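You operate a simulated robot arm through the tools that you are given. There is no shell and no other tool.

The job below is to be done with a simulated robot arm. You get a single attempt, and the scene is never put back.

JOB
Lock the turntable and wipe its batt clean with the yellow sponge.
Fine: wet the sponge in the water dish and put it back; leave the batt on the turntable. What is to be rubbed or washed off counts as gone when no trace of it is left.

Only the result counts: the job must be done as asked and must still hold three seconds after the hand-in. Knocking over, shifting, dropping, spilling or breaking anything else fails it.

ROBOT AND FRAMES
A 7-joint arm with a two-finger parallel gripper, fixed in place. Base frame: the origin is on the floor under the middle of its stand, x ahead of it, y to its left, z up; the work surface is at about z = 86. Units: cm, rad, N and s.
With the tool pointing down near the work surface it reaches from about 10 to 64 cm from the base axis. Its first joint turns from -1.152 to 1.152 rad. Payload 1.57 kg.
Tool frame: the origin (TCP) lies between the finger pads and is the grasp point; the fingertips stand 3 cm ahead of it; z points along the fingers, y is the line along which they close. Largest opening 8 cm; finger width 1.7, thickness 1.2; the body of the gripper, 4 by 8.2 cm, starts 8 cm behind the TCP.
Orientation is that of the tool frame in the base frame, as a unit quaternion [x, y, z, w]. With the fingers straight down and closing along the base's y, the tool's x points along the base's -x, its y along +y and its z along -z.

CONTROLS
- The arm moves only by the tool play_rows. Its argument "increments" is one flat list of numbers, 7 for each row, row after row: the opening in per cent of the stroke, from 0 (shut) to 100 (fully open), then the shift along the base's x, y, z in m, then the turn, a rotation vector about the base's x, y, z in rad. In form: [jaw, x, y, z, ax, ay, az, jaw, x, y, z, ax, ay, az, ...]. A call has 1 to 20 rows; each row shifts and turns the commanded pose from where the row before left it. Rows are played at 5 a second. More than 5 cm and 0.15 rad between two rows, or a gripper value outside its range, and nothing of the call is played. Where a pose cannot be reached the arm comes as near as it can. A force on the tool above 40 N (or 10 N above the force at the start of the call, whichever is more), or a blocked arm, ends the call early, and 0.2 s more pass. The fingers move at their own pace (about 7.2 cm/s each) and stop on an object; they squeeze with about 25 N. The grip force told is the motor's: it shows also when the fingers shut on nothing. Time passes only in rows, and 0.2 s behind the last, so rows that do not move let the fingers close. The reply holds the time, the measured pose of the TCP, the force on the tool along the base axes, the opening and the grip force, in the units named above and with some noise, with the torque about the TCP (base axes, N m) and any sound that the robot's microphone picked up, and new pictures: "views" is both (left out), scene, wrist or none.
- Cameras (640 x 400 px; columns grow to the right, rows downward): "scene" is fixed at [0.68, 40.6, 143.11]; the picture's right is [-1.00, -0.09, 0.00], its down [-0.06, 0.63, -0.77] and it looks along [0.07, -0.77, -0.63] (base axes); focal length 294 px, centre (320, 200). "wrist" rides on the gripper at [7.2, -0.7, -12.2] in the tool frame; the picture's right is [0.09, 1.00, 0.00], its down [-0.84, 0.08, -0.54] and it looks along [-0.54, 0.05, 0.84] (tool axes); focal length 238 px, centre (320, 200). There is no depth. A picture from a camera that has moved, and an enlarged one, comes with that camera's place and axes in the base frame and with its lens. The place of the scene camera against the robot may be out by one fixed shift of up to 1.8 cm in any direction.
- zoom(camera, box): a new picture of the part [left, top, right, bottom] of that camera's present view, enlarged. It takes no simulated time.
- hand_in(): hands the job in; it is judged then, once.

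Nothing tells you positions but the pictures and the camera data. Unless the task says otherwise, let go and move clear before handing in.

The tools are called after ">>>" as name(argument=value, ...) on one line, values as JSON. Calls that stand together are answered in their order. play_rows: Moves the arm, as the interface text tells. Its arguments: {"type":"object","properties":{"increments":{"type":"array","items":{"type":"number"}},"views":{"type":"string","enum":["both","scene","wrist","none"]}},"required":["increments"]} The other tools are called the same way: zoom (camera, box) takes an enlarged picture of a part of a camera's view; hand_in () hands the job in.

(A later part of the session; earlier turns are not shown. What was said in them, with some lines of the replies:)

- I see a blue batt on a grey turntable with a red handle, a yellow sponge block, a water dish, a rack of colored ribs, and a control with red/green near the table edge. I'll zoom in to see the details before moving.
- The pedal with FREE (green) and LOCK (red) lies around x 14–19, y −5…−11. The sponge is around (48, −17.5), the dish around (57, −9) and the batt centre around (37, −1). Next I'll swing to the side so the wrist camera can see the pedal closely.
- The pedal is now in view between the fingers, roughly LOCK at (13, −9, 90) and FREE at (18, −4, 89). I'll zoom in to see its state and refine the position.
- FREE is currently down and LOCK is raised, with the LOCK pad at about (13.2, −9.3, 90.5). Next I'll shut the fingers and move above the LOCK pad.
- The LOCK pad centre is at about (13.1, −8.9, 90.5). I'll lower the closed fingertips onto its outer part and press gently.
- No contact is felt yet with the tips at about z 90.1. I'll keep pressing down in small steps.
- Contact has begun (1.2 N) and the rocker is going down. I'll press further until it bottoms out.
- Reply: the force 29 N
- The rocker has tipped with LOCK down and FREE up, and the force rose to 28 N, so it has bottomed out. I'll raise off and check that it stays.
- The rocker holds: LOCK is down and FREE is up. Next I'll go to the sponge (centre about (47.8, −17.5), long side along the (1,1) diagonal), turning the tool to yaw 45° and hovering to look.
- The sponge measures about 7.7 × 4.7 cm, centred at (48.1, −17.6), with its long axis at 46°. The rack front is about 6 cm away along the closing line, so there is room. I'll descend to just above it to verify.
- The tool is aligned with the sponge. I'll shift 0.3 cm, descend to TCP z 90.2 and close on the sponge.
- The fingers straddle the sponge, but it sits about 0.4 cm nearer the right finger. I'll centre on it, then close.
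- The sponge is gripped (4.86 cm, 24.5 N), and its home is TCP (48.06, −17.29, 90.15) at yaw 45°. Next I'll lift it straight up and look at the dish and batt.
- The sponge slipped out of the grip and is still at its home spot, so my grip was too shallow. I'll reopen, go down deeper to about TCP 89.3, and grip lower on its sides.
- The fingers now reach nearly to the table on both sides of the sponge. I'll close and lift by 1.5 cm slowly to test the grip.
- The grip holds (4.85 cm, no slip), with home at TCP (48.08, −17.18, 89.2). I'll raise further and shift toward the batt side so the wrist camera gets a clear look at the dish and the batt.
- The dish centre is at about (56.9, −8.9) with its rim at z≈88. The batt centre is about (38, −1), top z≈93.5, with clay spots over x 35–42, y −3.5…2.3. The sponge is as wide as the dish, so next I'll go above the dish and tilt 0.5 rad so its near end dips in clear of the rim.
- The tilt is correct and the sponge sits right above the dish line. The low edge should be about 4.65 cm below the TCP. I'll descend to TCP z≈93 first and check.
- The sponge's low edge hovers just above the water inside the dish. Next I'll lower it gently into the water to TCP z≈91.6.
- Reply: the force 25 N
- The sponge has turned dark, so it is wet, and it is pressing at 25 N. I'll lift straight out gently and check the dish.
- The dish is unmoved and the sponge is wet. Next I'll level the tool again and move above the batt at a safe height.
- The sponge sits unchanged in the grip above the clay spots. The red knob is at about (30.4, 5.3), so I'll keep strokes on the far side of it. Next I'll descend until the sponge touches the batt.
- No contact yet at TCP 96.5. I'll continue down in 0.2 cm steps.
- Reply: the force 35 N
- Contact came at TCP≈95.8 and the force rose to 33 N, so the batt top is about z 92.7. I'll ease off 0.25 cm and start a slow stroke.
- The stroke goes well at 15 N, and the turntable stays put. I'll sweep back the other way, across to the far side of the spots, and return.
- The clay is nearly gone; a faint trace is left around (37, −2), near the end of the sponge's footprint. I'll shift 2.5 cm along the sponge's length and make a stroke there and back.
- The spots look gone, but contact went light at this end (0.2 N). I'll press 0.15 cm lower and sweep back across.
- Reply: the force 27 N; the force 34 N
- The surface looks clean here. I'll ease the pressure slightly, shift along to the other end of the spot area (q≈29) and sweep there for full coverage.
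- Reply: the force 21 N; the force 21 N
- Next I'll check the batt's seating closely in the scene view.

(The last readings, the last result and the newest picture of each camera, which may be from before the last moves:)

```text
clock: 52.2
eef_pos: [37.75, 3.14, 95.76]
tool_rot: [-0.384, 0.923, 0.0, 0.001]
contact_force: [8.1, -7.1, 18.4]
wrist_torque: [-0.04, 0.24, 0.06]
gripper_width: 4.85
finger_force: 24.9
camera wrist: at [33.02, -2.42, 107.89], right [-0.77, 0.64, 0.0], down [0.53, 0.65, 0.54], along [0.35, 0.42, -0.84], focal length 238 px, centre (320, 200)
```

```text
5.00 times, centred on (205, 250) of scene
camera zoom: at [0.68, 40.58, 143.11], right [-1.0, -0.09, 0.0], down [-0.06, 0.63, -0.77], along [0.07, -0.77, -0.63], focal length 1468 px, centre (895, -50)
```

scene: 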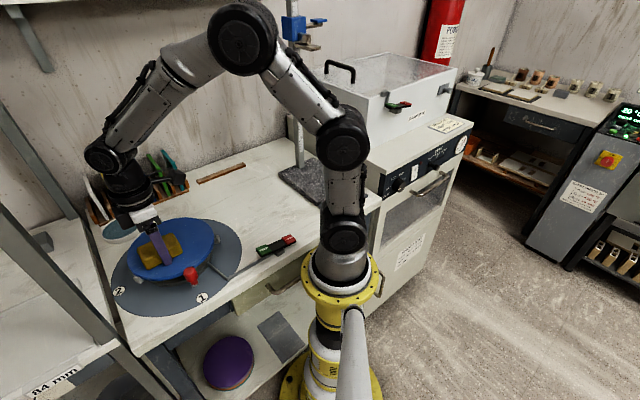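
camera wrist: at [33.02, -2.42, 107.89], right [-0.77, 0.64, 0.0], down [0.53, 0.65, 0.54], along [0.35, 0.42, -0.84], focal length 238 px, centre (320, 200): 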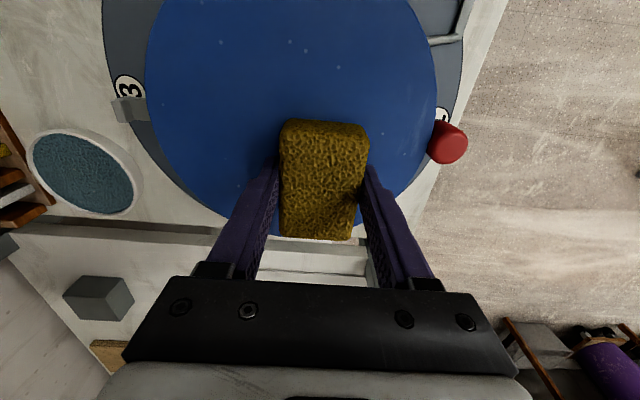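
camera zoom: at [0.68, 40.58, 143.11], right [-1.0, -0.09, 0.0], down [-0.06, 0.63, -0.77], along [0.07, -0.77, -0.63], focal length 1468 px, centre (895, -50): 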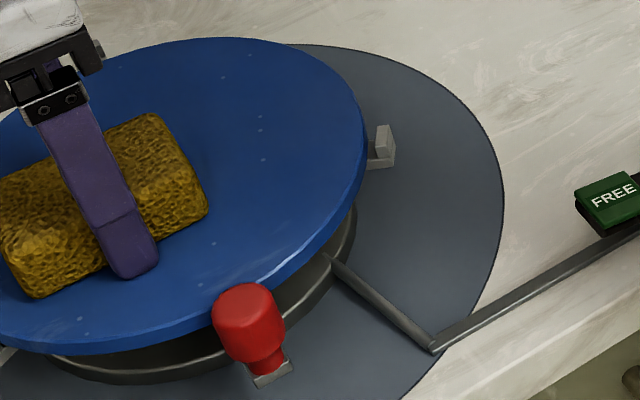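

The clay is gone from everything visible, but the batt has slid about 1.4 cm on its seat toward the red knob during the last stroke. I'll take the next stroke the opposite way, which also wipes, and see if it carries the batt back.

>>> play_rows(increments=[0, 0.005, -0.005, 0, 0, 0, 0, 0, 0.005, -0.005, 0, 0, 0, 0], views="both")

>>> zoom(camera="scene", box=[100, 180, 260, 300])

>>> zoom(camera="wrist", box=[120, 0, 440, 250])

```text
clock: 52.8
eef_pos: [38.72, 2.43, 95.66]
tool_rot: [-0.383, 0.924, 0.001, 0.0]
contact_force: [-12.4, 10.3, 30.4]
wrist_torque: [-0.13, -0.26, -0.12]
gripper_width: 4.87
finger_force: 25.5
camera wrist: at [33.91, -3.3, 107.9], right [-0.77, 0.64, 0.0], down [0.54, 0.65, 0.54], along [0.34, 0.42, -0.84], focal length 238 px, centre (320, 200)
```

scene: 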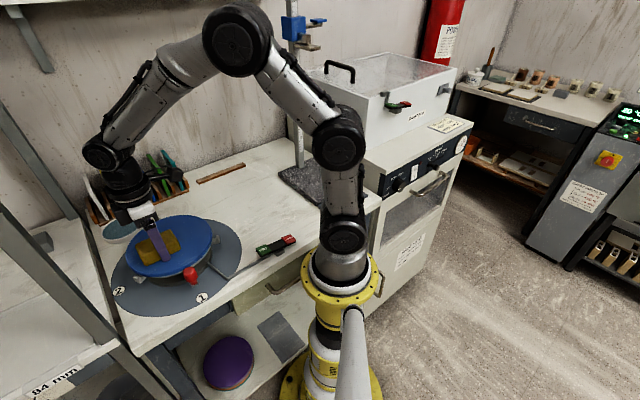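
wrist: 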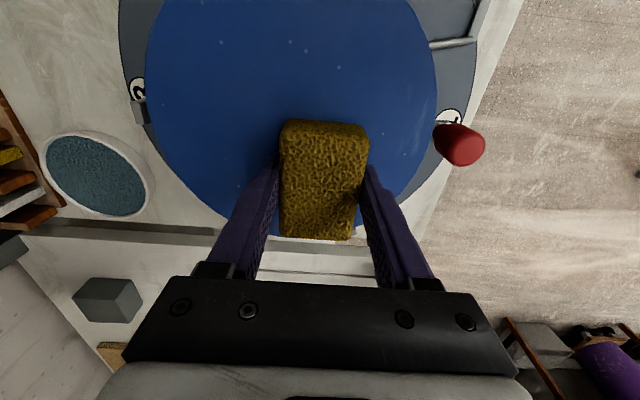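

```text
3.33 times, centred on (180, 240) of scene
camera zoom: at [0.6, 40.63, 143.1], right [-1.0, -0.09, 0.0], down [-0.06, 0.63, -0.77], along [0.07, -0.77, -0.63], focal length 979 px, centre (787, 67)
```

zoom: 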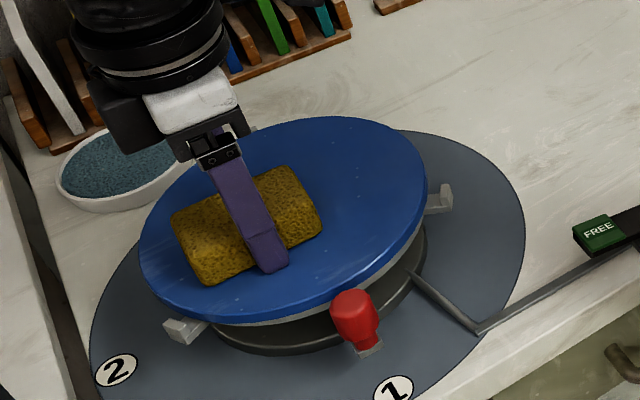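

```text
1.60 times, centred on (280, 125) of wrist
camera zoom: at [33.91, -3.3, 107.9], right [-0.77, 0.64, 0.0], down [0.54, 0.65, 0.54], along [0.34, 0.42, -0.84], focal length 381 px, centre (384, 320)
```

zoom: 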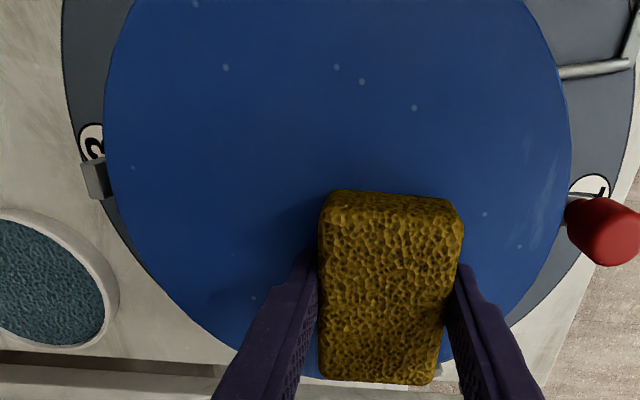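

The batt went back with the stroke and now sits as it did at the start. Next I'll lift straight off and inspect the whole batt.

>>> play_rows(increments=[0, 0, 0, 0.004, 0, 0, 0, 0, 0, 0, 0.006, 0, 0, 0, 0, 0, 0, 0.015, 0, 0, 0, 0, 0, 0, 0.02, 0, 0, 0, 0, 0, 0, 0.02, 0, 0, 0, 0, 0.01, -0.02, 0.01, 0, 0, 0, 0, 0.01, -0.03, 0.01, 0, 0, 0, 0, 0.01, -0.03, 0.01, 0, 0, 0, 0, 0, 0, 0, 0, 0, 0], views="both")

>>> zoom(camera="scene", box=[100, 180, 260, 300])

>>> zoom(camera="wrist", box=[300, 0, 600, 240])

>>> zoom(camera="scene", box=[130, 205, 220, 275])

```text
clock: 54.8
eef_pos: [41.8, -5.83, 105.16]
tool_rot: [-0.383, 0.924, 0.0, 0.0]
contact_force: [0.5, -0.5, -0.8]
wrist_torque: [0.02, 0.01, -0.02]
gripper_width: 4.88
finger_force: 24.8
camera wrist: at [37.12, -11.41, 117.42], right [-0.77, 0.64, 0.0], down [0.54, 0.65, 0.54], along [0.34, 0.42, -0.84], focal length 238 px, centre (320, 200)
```

scene: 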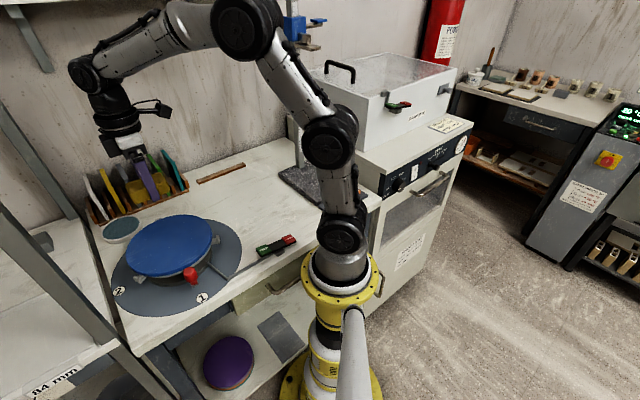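
wrist: 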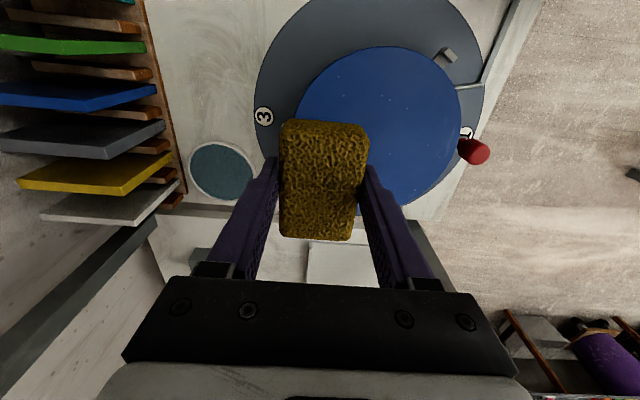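

```text
3.33 times, centred on (180, 240) of scene
camera zoom: at [0.68, 40.6, 143.11], right [-1.0, -0.09, 0.0], down [-0.06, 0.63, -0.77], along [0.07, -0.77, -0.63], focal length 979 px, centre (787, 67)
```

zoom: 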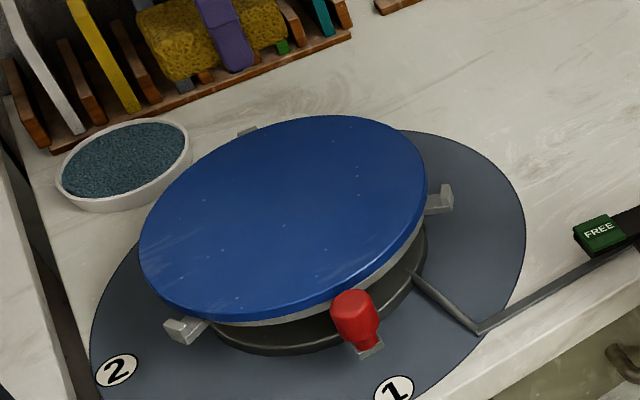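

```text
1.67 times, centred on (450, 120) of wrist
camera zoom: at [37.12, -11.41, 117.42], right [-0.77, 0.64, 0.0], down [0.54, 0.65, 0.54], along [0.34, 0.42, -0.84], focal length 397 px, centre (103, 333)
```

zoom: 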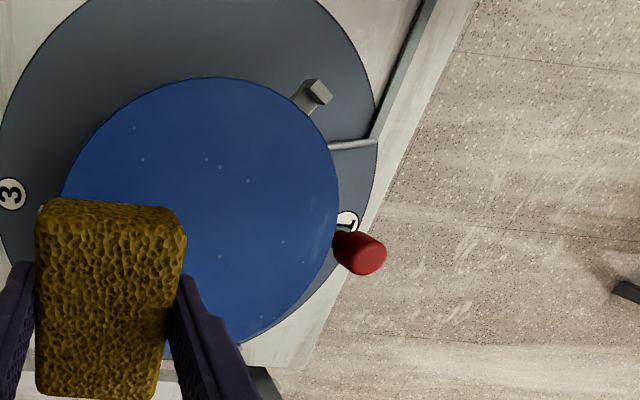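

```text
5.71 times, centred on (175, 240) of scene
camera zoom: at [0.68, 40.6, 143.11], right [-1.0, -0.09, 0.0], down [-0.06, 0.63, -0.77], along [0.07, -0.77, -0.63], focal length 1678 px, centre (1149, -29)
```

zoom: 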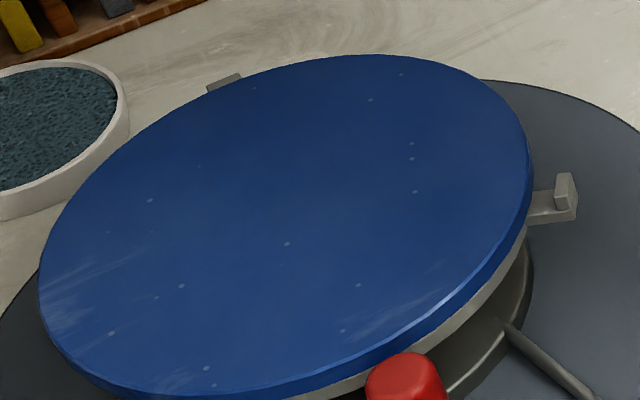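

The batt looks clean from both cameras. I'll zoom in tightly where the spots were to make sure no faint trace remains.

>>> zoom(camera="scene", box=[140, 225, 192, 260])

>>> zoom(camera="wrist", box=[340, 50, 470, 140])

>>> zoom(camera="wrist", box=[360, 100, 470, 210])

```text
11.43 times, centred on (166, 242) of scene
camera zoom: at [0.68, 40.6, 143.11], right [-1.0, -0.09, 0.0], down [-0.06, 0.63, -0.77], along [0.07, -0.77, -0.63], focal length 3356 px, centre (2080, -286)
```

zoom: 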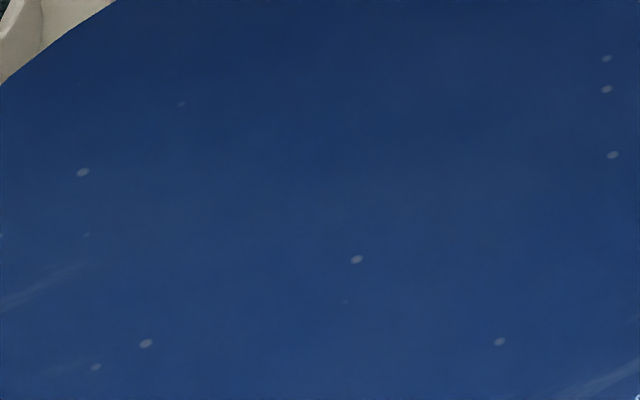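

```text
4.44 times, centred on (405, 95) of wrist
camera zoom: at [37.12, -11.41, 117.42], right [-0.77, 0.64, 0.0], down [0.54, 0.65, 0.54], along [0.34, 0.42, -0.84], focal length 1059 px, centre (-58, 667)
```

zoom: 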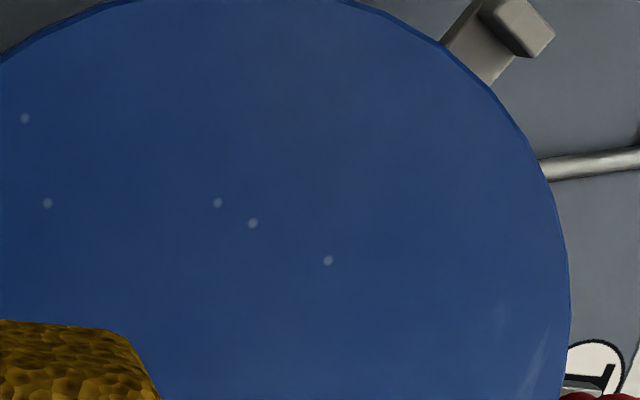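

```text
3.64 times, centred on (415, 155) of wrist
camera zoom: at [37.12, -11.41, 117.42], right [-0.77, 0.64, 0.0], down [0.54, 0.65, 0.54], along [0.34, 0.42, -0.84], focal length 867 px, centre (-26, 364)
```

zoom: 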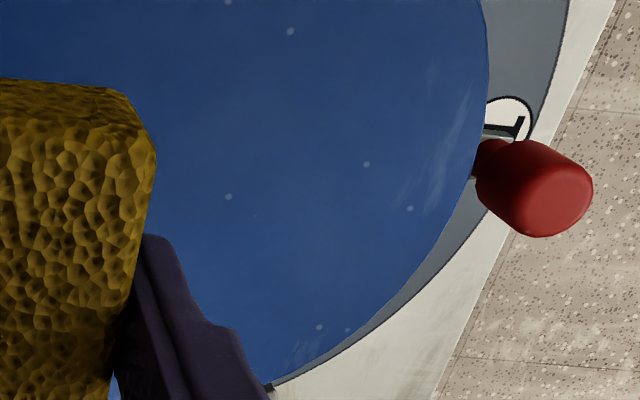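

The batt shows no clay anywhere, and the small pale specks were there before as part of its surface. Next I'll take the sponge back above its home spot and lower it nearly to the table.

>>> play_rows(increments=[0, 0.01256, -0.0227, 0, 0, 0, 0, 0, 0.01256, -0.0227, 0, 0, 0, 0, 0, 0.01256, -0.0227, 0, 0, 0, 0, 0, 0.01256, -0.0227, 0, 0, 0, 0, 0, 0.01256, -0.0227, 0, 0, 0, 0, 0, 0, 0, -0.02, 0, 0, 0, 0, 0, 0, -0.02, 0, 0, 0, 0, 0, 0, -0.02, 0, 0, 0, 0, 0, 0, -0.02, 0, 0, 0, 0, 0, 0, -0.02, 0, 0, 0, 0, 0, 0, -0.02, 0, 0, 0, 0, 0, 0, -0.015, 0, 0, 0, 0, 0, 0, 0, 0, 0, 0], views="both")

>>> zoom(camera="scene", box=[110, 150, 230, 240])

```text
clock: 57.6
eef_pos: [47.96, -17.12, 91.65]
tool_rot: [-0.384, 0.924, 0.0, 0.0]
contact_force: [0.1, 0.4, -0.8]
wrist_torque: [0.01, 0.02, 0.02]
gripper_width: 4.88
finger_force: 24.8
camera wrist: at [43.22, -22.71, 103.8], right [-0.77, 0.64, 0.0], down [0.54, 0.65, 0.54], along [0.35, 0.42, -0.84], focal length 238 px, centre (320, 200)
```

scene: 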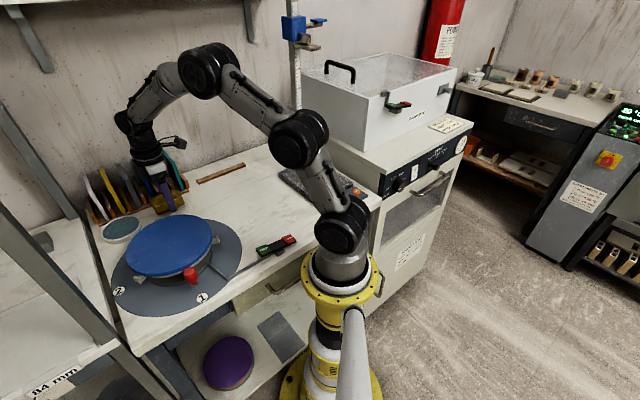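
wrist: 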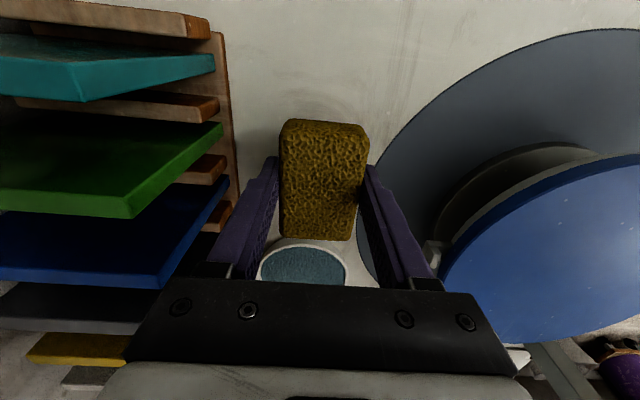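

```text
4.44 times, centred on (170, 195) of scene
camera zoom: at [0.68, 40.6, 143.11], right [-1.0, -0.09, 0.0], down [-0.06, 0.63, -0.77], along [0.07, -0.77, -0.63], focal length 1305 px, centre (987, 222)
```

zoom: 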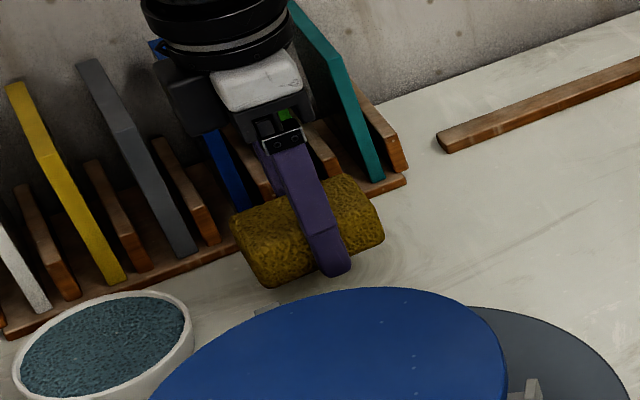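

The sponge is right above its home spot. I'll lower it the last part gently.

>>> play_rows(increments=[0, 0, 0, -0.008, 0, 0, 0, 0, 0, 0, -0.006, 0, 0, 0, 0, 0, 0, -0.004, 0, 0, 0, 0, 0, 0, -0.003, 0, 0, 0, 0, 0, 0, 0, 0, 0, 0], views="none")

>>> play_rows(increments=[0, 0, 0, -0.002, 0, 0, 0, 0, 0, 0, 0, 0, 0, 0], views="none")

```text
clock: 58.8
eef_pos: [48.02, -17.1, 89.47]
tool_rot: [-0.384, 0.923, 0.0, 0.0]
contact_force: [-0.1, -0.7, -0.4]
wrist_torque: [0.01, -0.01, 0.02]
gripper_width: 4.88
finger_force: 25.0
```

```text
clock: 59.4
eef_pos: [47.98, -17.02, 89.2]
tool_rot: [-0.384, 0.923, 0.0, 0.0]
contact_force: [0.4, 0.2, -0.4]
wrist_torque: [-0.03, -0.02, 0.02]
gripper_width: 4.89
finger_force: 24.7
```

There is no contact yet at TCP 89.2. I'll go on in 0.1 cm steps.

>>> play_rows(increments=[0, 0, 0, -0.001, 0, 0, 0, 0, 0, 0, 0, 0, 0, 0], views="none")

>>> play_rows(increments=[0, 0, 0, -0.001, 0, 0, 0, 0, 0, 0, 0, 0, 0, 0], views="wrist")

```text
clock: 60.0
eef_pos: [48.16, -17.2, 89.22]
tool_rot: [-0.383, 0.924, 0.0, 0.001]
contact_force: [0.8, -0.7, -0.4]
wrist_torque: [-0.01, -0.03, 0.0]
gripper_width: 4.89
finger_force: 24.8
```

```text
clock: 60.6
eef_pos: [48.0, -17.09, 89.01]
tool_rot: [-0.383, 0.924, 0.0, 0.0]
contact_force: [0.1, -0.2, -0.7]
wrist_torque: [-0.03, 0.03, 0.03]
gripper_width: 4.88
finger_force: 25.3
camera wrist: at [43.28, -22.73, 101.25], right [-0.77, 0.64, 0.0], down [0.54, 0.65, 0.54], along [0.35, 0.42, -0.84], focal length 238 px, centre (320, 200)
```

wrist: 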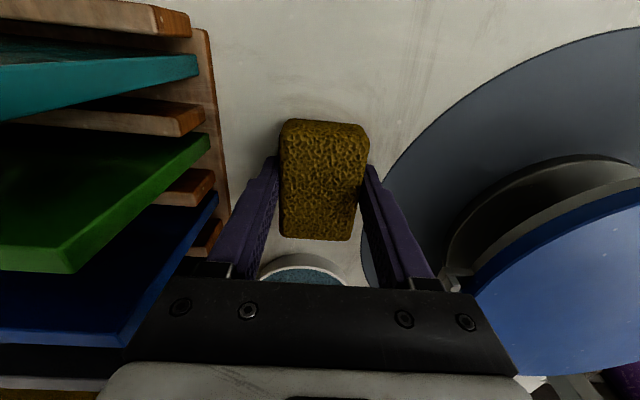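

>>> play_rows(increments=[0, 0, 0, -0.001, 0, 0, 0, 0, 0, 0, 0, 0, 0, 0], views="none")

```text
clock: 61.2
eef_pos: [47.96, -17.13, 88.98]
tool_rot: [-0.384, 0.924, 0.0, 0.0]
contact_force: [0.5, -0.5, 0.9]
wrist_torque: [0.02, -0.01, -0.03]
gripper_width: 4.89
finger_force: 25.3
```

Light contact has begun (0.9 N). I'll open the fingers, then raise straight up.

>>> play_rows(increments=[68, 0, 0, 0, 0, 0, 0, 80, 0, 0, 0, 0, 0, 0, 80, 0, 0, 0, 0, 0, 0, 80, 0, 0, 0.01, 0, 0, 0, 80, 0, 0, 0.02, 0, 0, 0, 80, 0, 0, 0.03, 0, 0, 0, 80, 0, 0, 0.03, 0, 0, 0, 80, 0, 0, 0.03, 0, 0, 0, 80, 0, 0, 0, 0, 0, 0], views="both")

>>> zoom(camera="scene", box=[80, 150, 320, 320])

>>> zoom(camera="wrist", box=[200, 60, 440, 280])

```text
clock: 63.2
eef_pos: [47.92, -17.01, 101.3]
tool_rot: [-0.384, 0.923, 0.0, 0.0]
contact_force: [-0.4, 0.1, -0.3]
wrist_torque: [0.03, 0.0, 0.0]
gripper_width: 6.41
finger_force: 0.0
camera wrist: at [43.35, -22.64, 113.38], right [-0.77, 0.64, 0.0], down [0.54, 0.65, 0.54], along [0.35, 0.42, -0.84], focal length 238 px, centre (320, 200)
```

scene: 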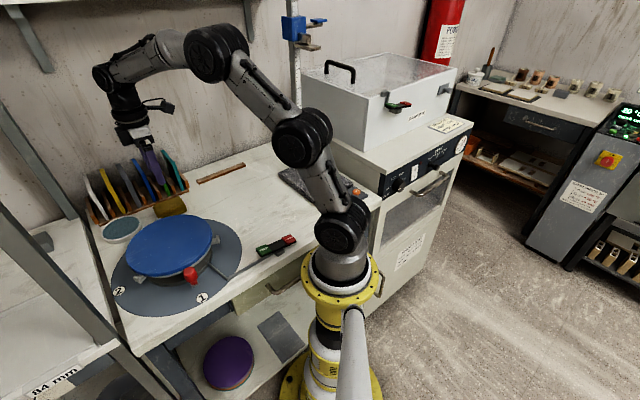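
wrist: 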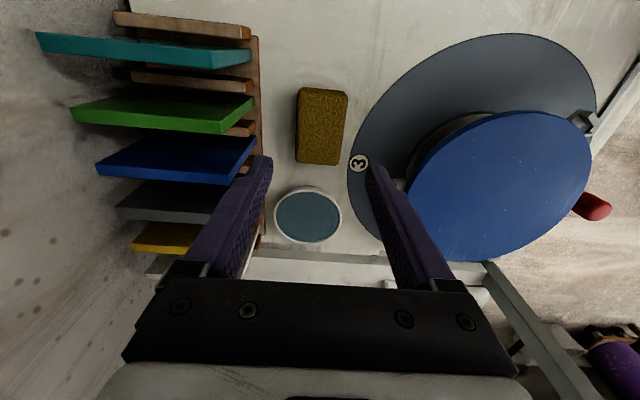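

```text
2.35 times, centred on (200, 235) of scene
camera zoom: at [0.68, 40.6, 143.11], right [-1.0, -0.09, 0.0], down [-0.06, 0.63, -0.77], along [0.07, -0.77, -0.63], focal length 691 px, centre (602, 118)
```

zoom: 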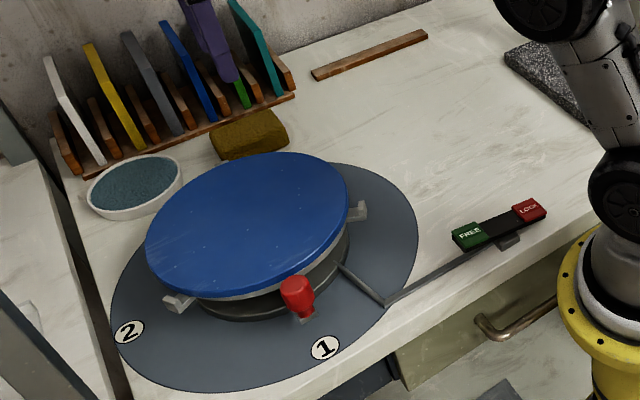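

```text
1.82 times, centred on (320, 170) of wrist
camera zoom: at [43.35, -22.64, 113.38], right [-0.77, 0.64, 0.0], down [0.54, 0.65, 0.54], along [0.35, 0.42, -0.84], focal length 433 px, centre (320, 254)
```

zoom: 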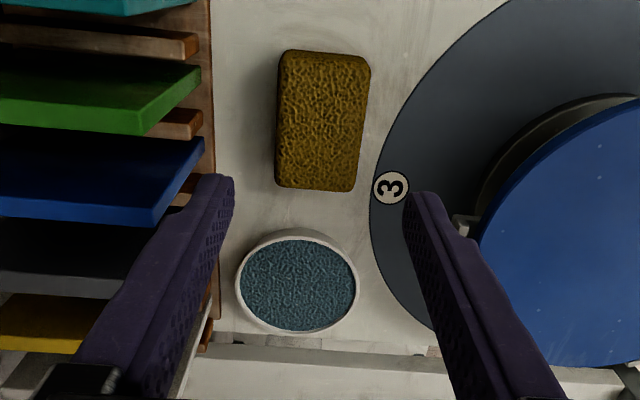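

The sponge is back on its spot, the dish is unmoved and the arm is clear. For a last check I'll take an unobstructed look at the batt and verify that the lock is still engaged.

>>> play_rows(increments=[80, -0.01, 0, 0.03, 0, 0, 0, 80, -0.03, 0.0135, 0.03, 0, 0, 0, 80, -0.03, 0.0135, 0.02, 0, 0, 0, 80, -0.03, 0.0135, 0.02, 0, 0, 0, 80, -0.03, 0.0135, 0.02, 0, 0, 0, 80, -0.03, 0.0135, 0, 0, 0, 0, 80, -0.02, 0.0135, 0, 0, 0, 0, 80, 0, 0, 0, 0, 0, 0], views="both")

>>> zoom(camera="scene", box=[230, 210, 320, 280])

>>> zoom(camera="scene", box=[100, 190, 260, 310])

>>> zoom(camera="wrist", box=[200, 20, 440, 180])

```text
clock: 65.0
eef_pos: [30.09, -8.63, 113.08]
tool_rot: [-0.384, 0.923, 0.0, 0.0]
contact_force: [-0.3, -1.0, 0.5]
wrist_torque: [0.0, 0.02, 0.0]
gripper_width: 6.41
finger_force: 0.2
camera wrist: at [25.34, -14.42, 125.35], right [-0.77, 0.64, 0.0], down [0.54, 0.65, 0.54], along [0.35, 0.42, -0.84], focal length 238 px, centre (320, 200)
```

scene: 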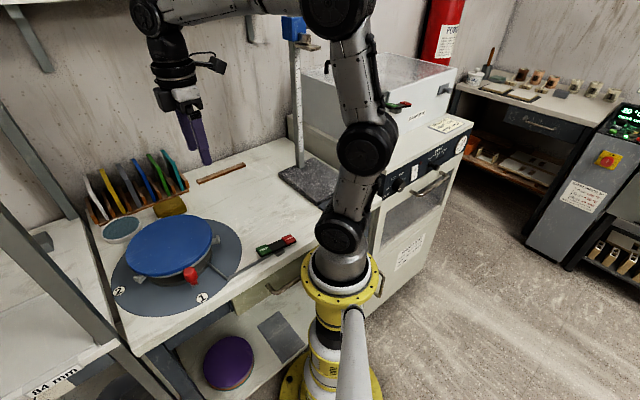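
wrist: 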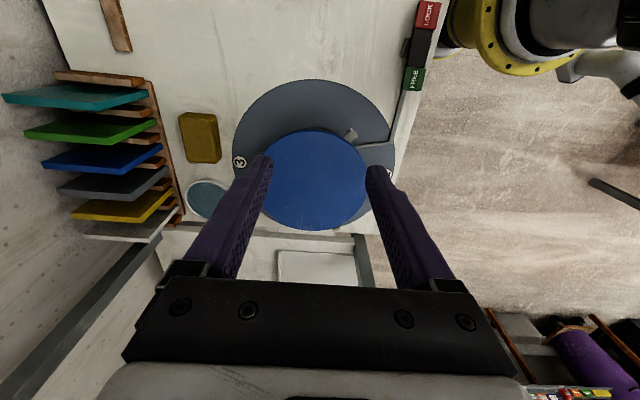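

```text
5.71 times, centred on (275, 245) of scene
camera zoom: at [0.67, 40.6, 143.11], right [-1.0, -0.09, 0.0], down [-0.06, 0.63, -0.77], along [0.07, -0.77, -0.63], focal length 1678 px, centre (577, -57)
```

zoom: 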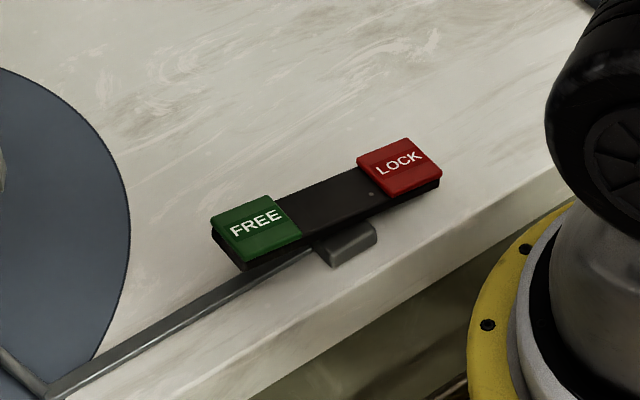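

```text
3.33 times, centred on (180, 250) of scene
camera zoom: at [0.67, 40.6, 143.11], right [-1.0, -0.09, 0.0], down [-0.06, 0.63, -0.77], along [0.07, -0.77, -0.63], focal length 979 px, centre (787, 33)
```

zoom: 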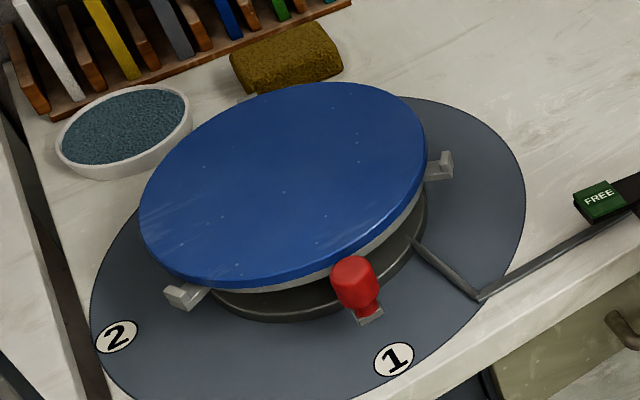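

```text
2.50 times, centred on (320, 100) of wrist
camera zoom: at [25.34, -14.42, 125.35], right [-0.77, 0.64, 0.0], down [0.54, 0.65, 0.54], along [0.35, 0.42, -0.84], focal length 596 px, centre (320, 450)
```

zoom: 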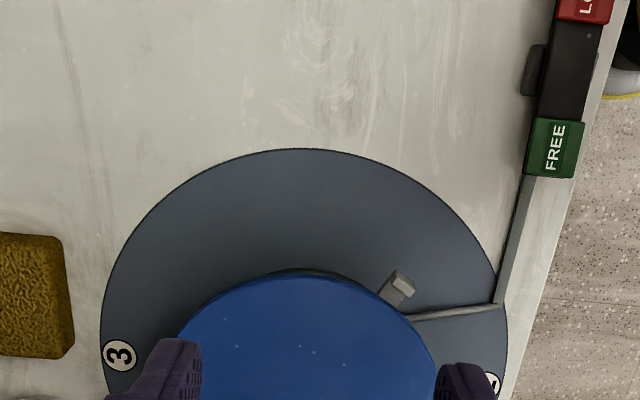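

>>> zoom(camera="wrist", box=[255, 120, 385, 240])

>>> zoom(camera="scene", box=[120, 210, 215, 275])

```text
3.33 times, centred on (320, 180) of wrist
camera zoom: at [25.34, -14.42, 125.35], right [-0.77, 0.64, 0.0], down [0.54, 0.65, 0.54], along [0.35, 0.42, -0.84], focal length 794 px, centre (320, 267)
```

zoom: 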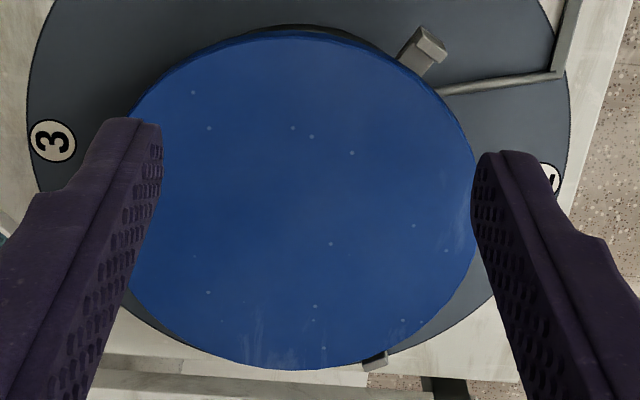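

```text
6.15 times, centred on (168, 242) of scene
camera zoom: at [0.67, 40.6, 143.11], right [-1.0, -0.09, 0.0], down [-0.06, 0.63, -0.77], along [0.07, -0.77, -0.63], focal length 1807 px, centre (1258, -62)
```

zoom: 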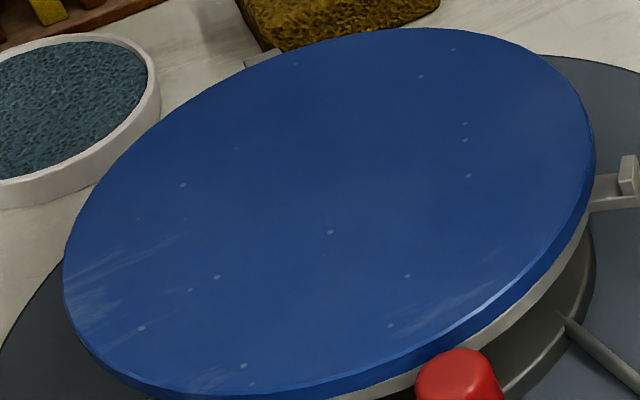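

The batt is clean all over and seated between its lugs, and the rocker is still at LOCK. The sponge is back at its place, the dish is undisturbed and the gripper is empty and clear, so I'm handing in.

>>> hand_in()

```text
The job is handed in.
```

I locked the turntable, wiped the batt clean with the wet yellow sponge, and handed the job in. I don't have the judge's result.

- **Turntable lock:** the rocker is down on the LOCK side and stayed there after I let go. The turntable did not turn during wiping.
- **Batt:** no clay showed in close-ups from either camera. Some small pale specks and scuffs remain; they were there at the start, and I took them to be part of the batt's surface.
- **Batt position:** it slid about 1.4 cm on its seat during one stroke, and I brought it back with the next. It sits about 0.3–0.4 cm off its starting place, still on the turntable between its lugs.
- **Sponge:** I wet it in the dish, and it is back on its original spot within a few millimetres. It slipped from my first, too shallow grip without moving noticeably.
- **Dish:** it took about 25 N of downward force while I wet the sponge, but it did not move and I saw no spilled water.

The gripper is empty, open and clear of everything.
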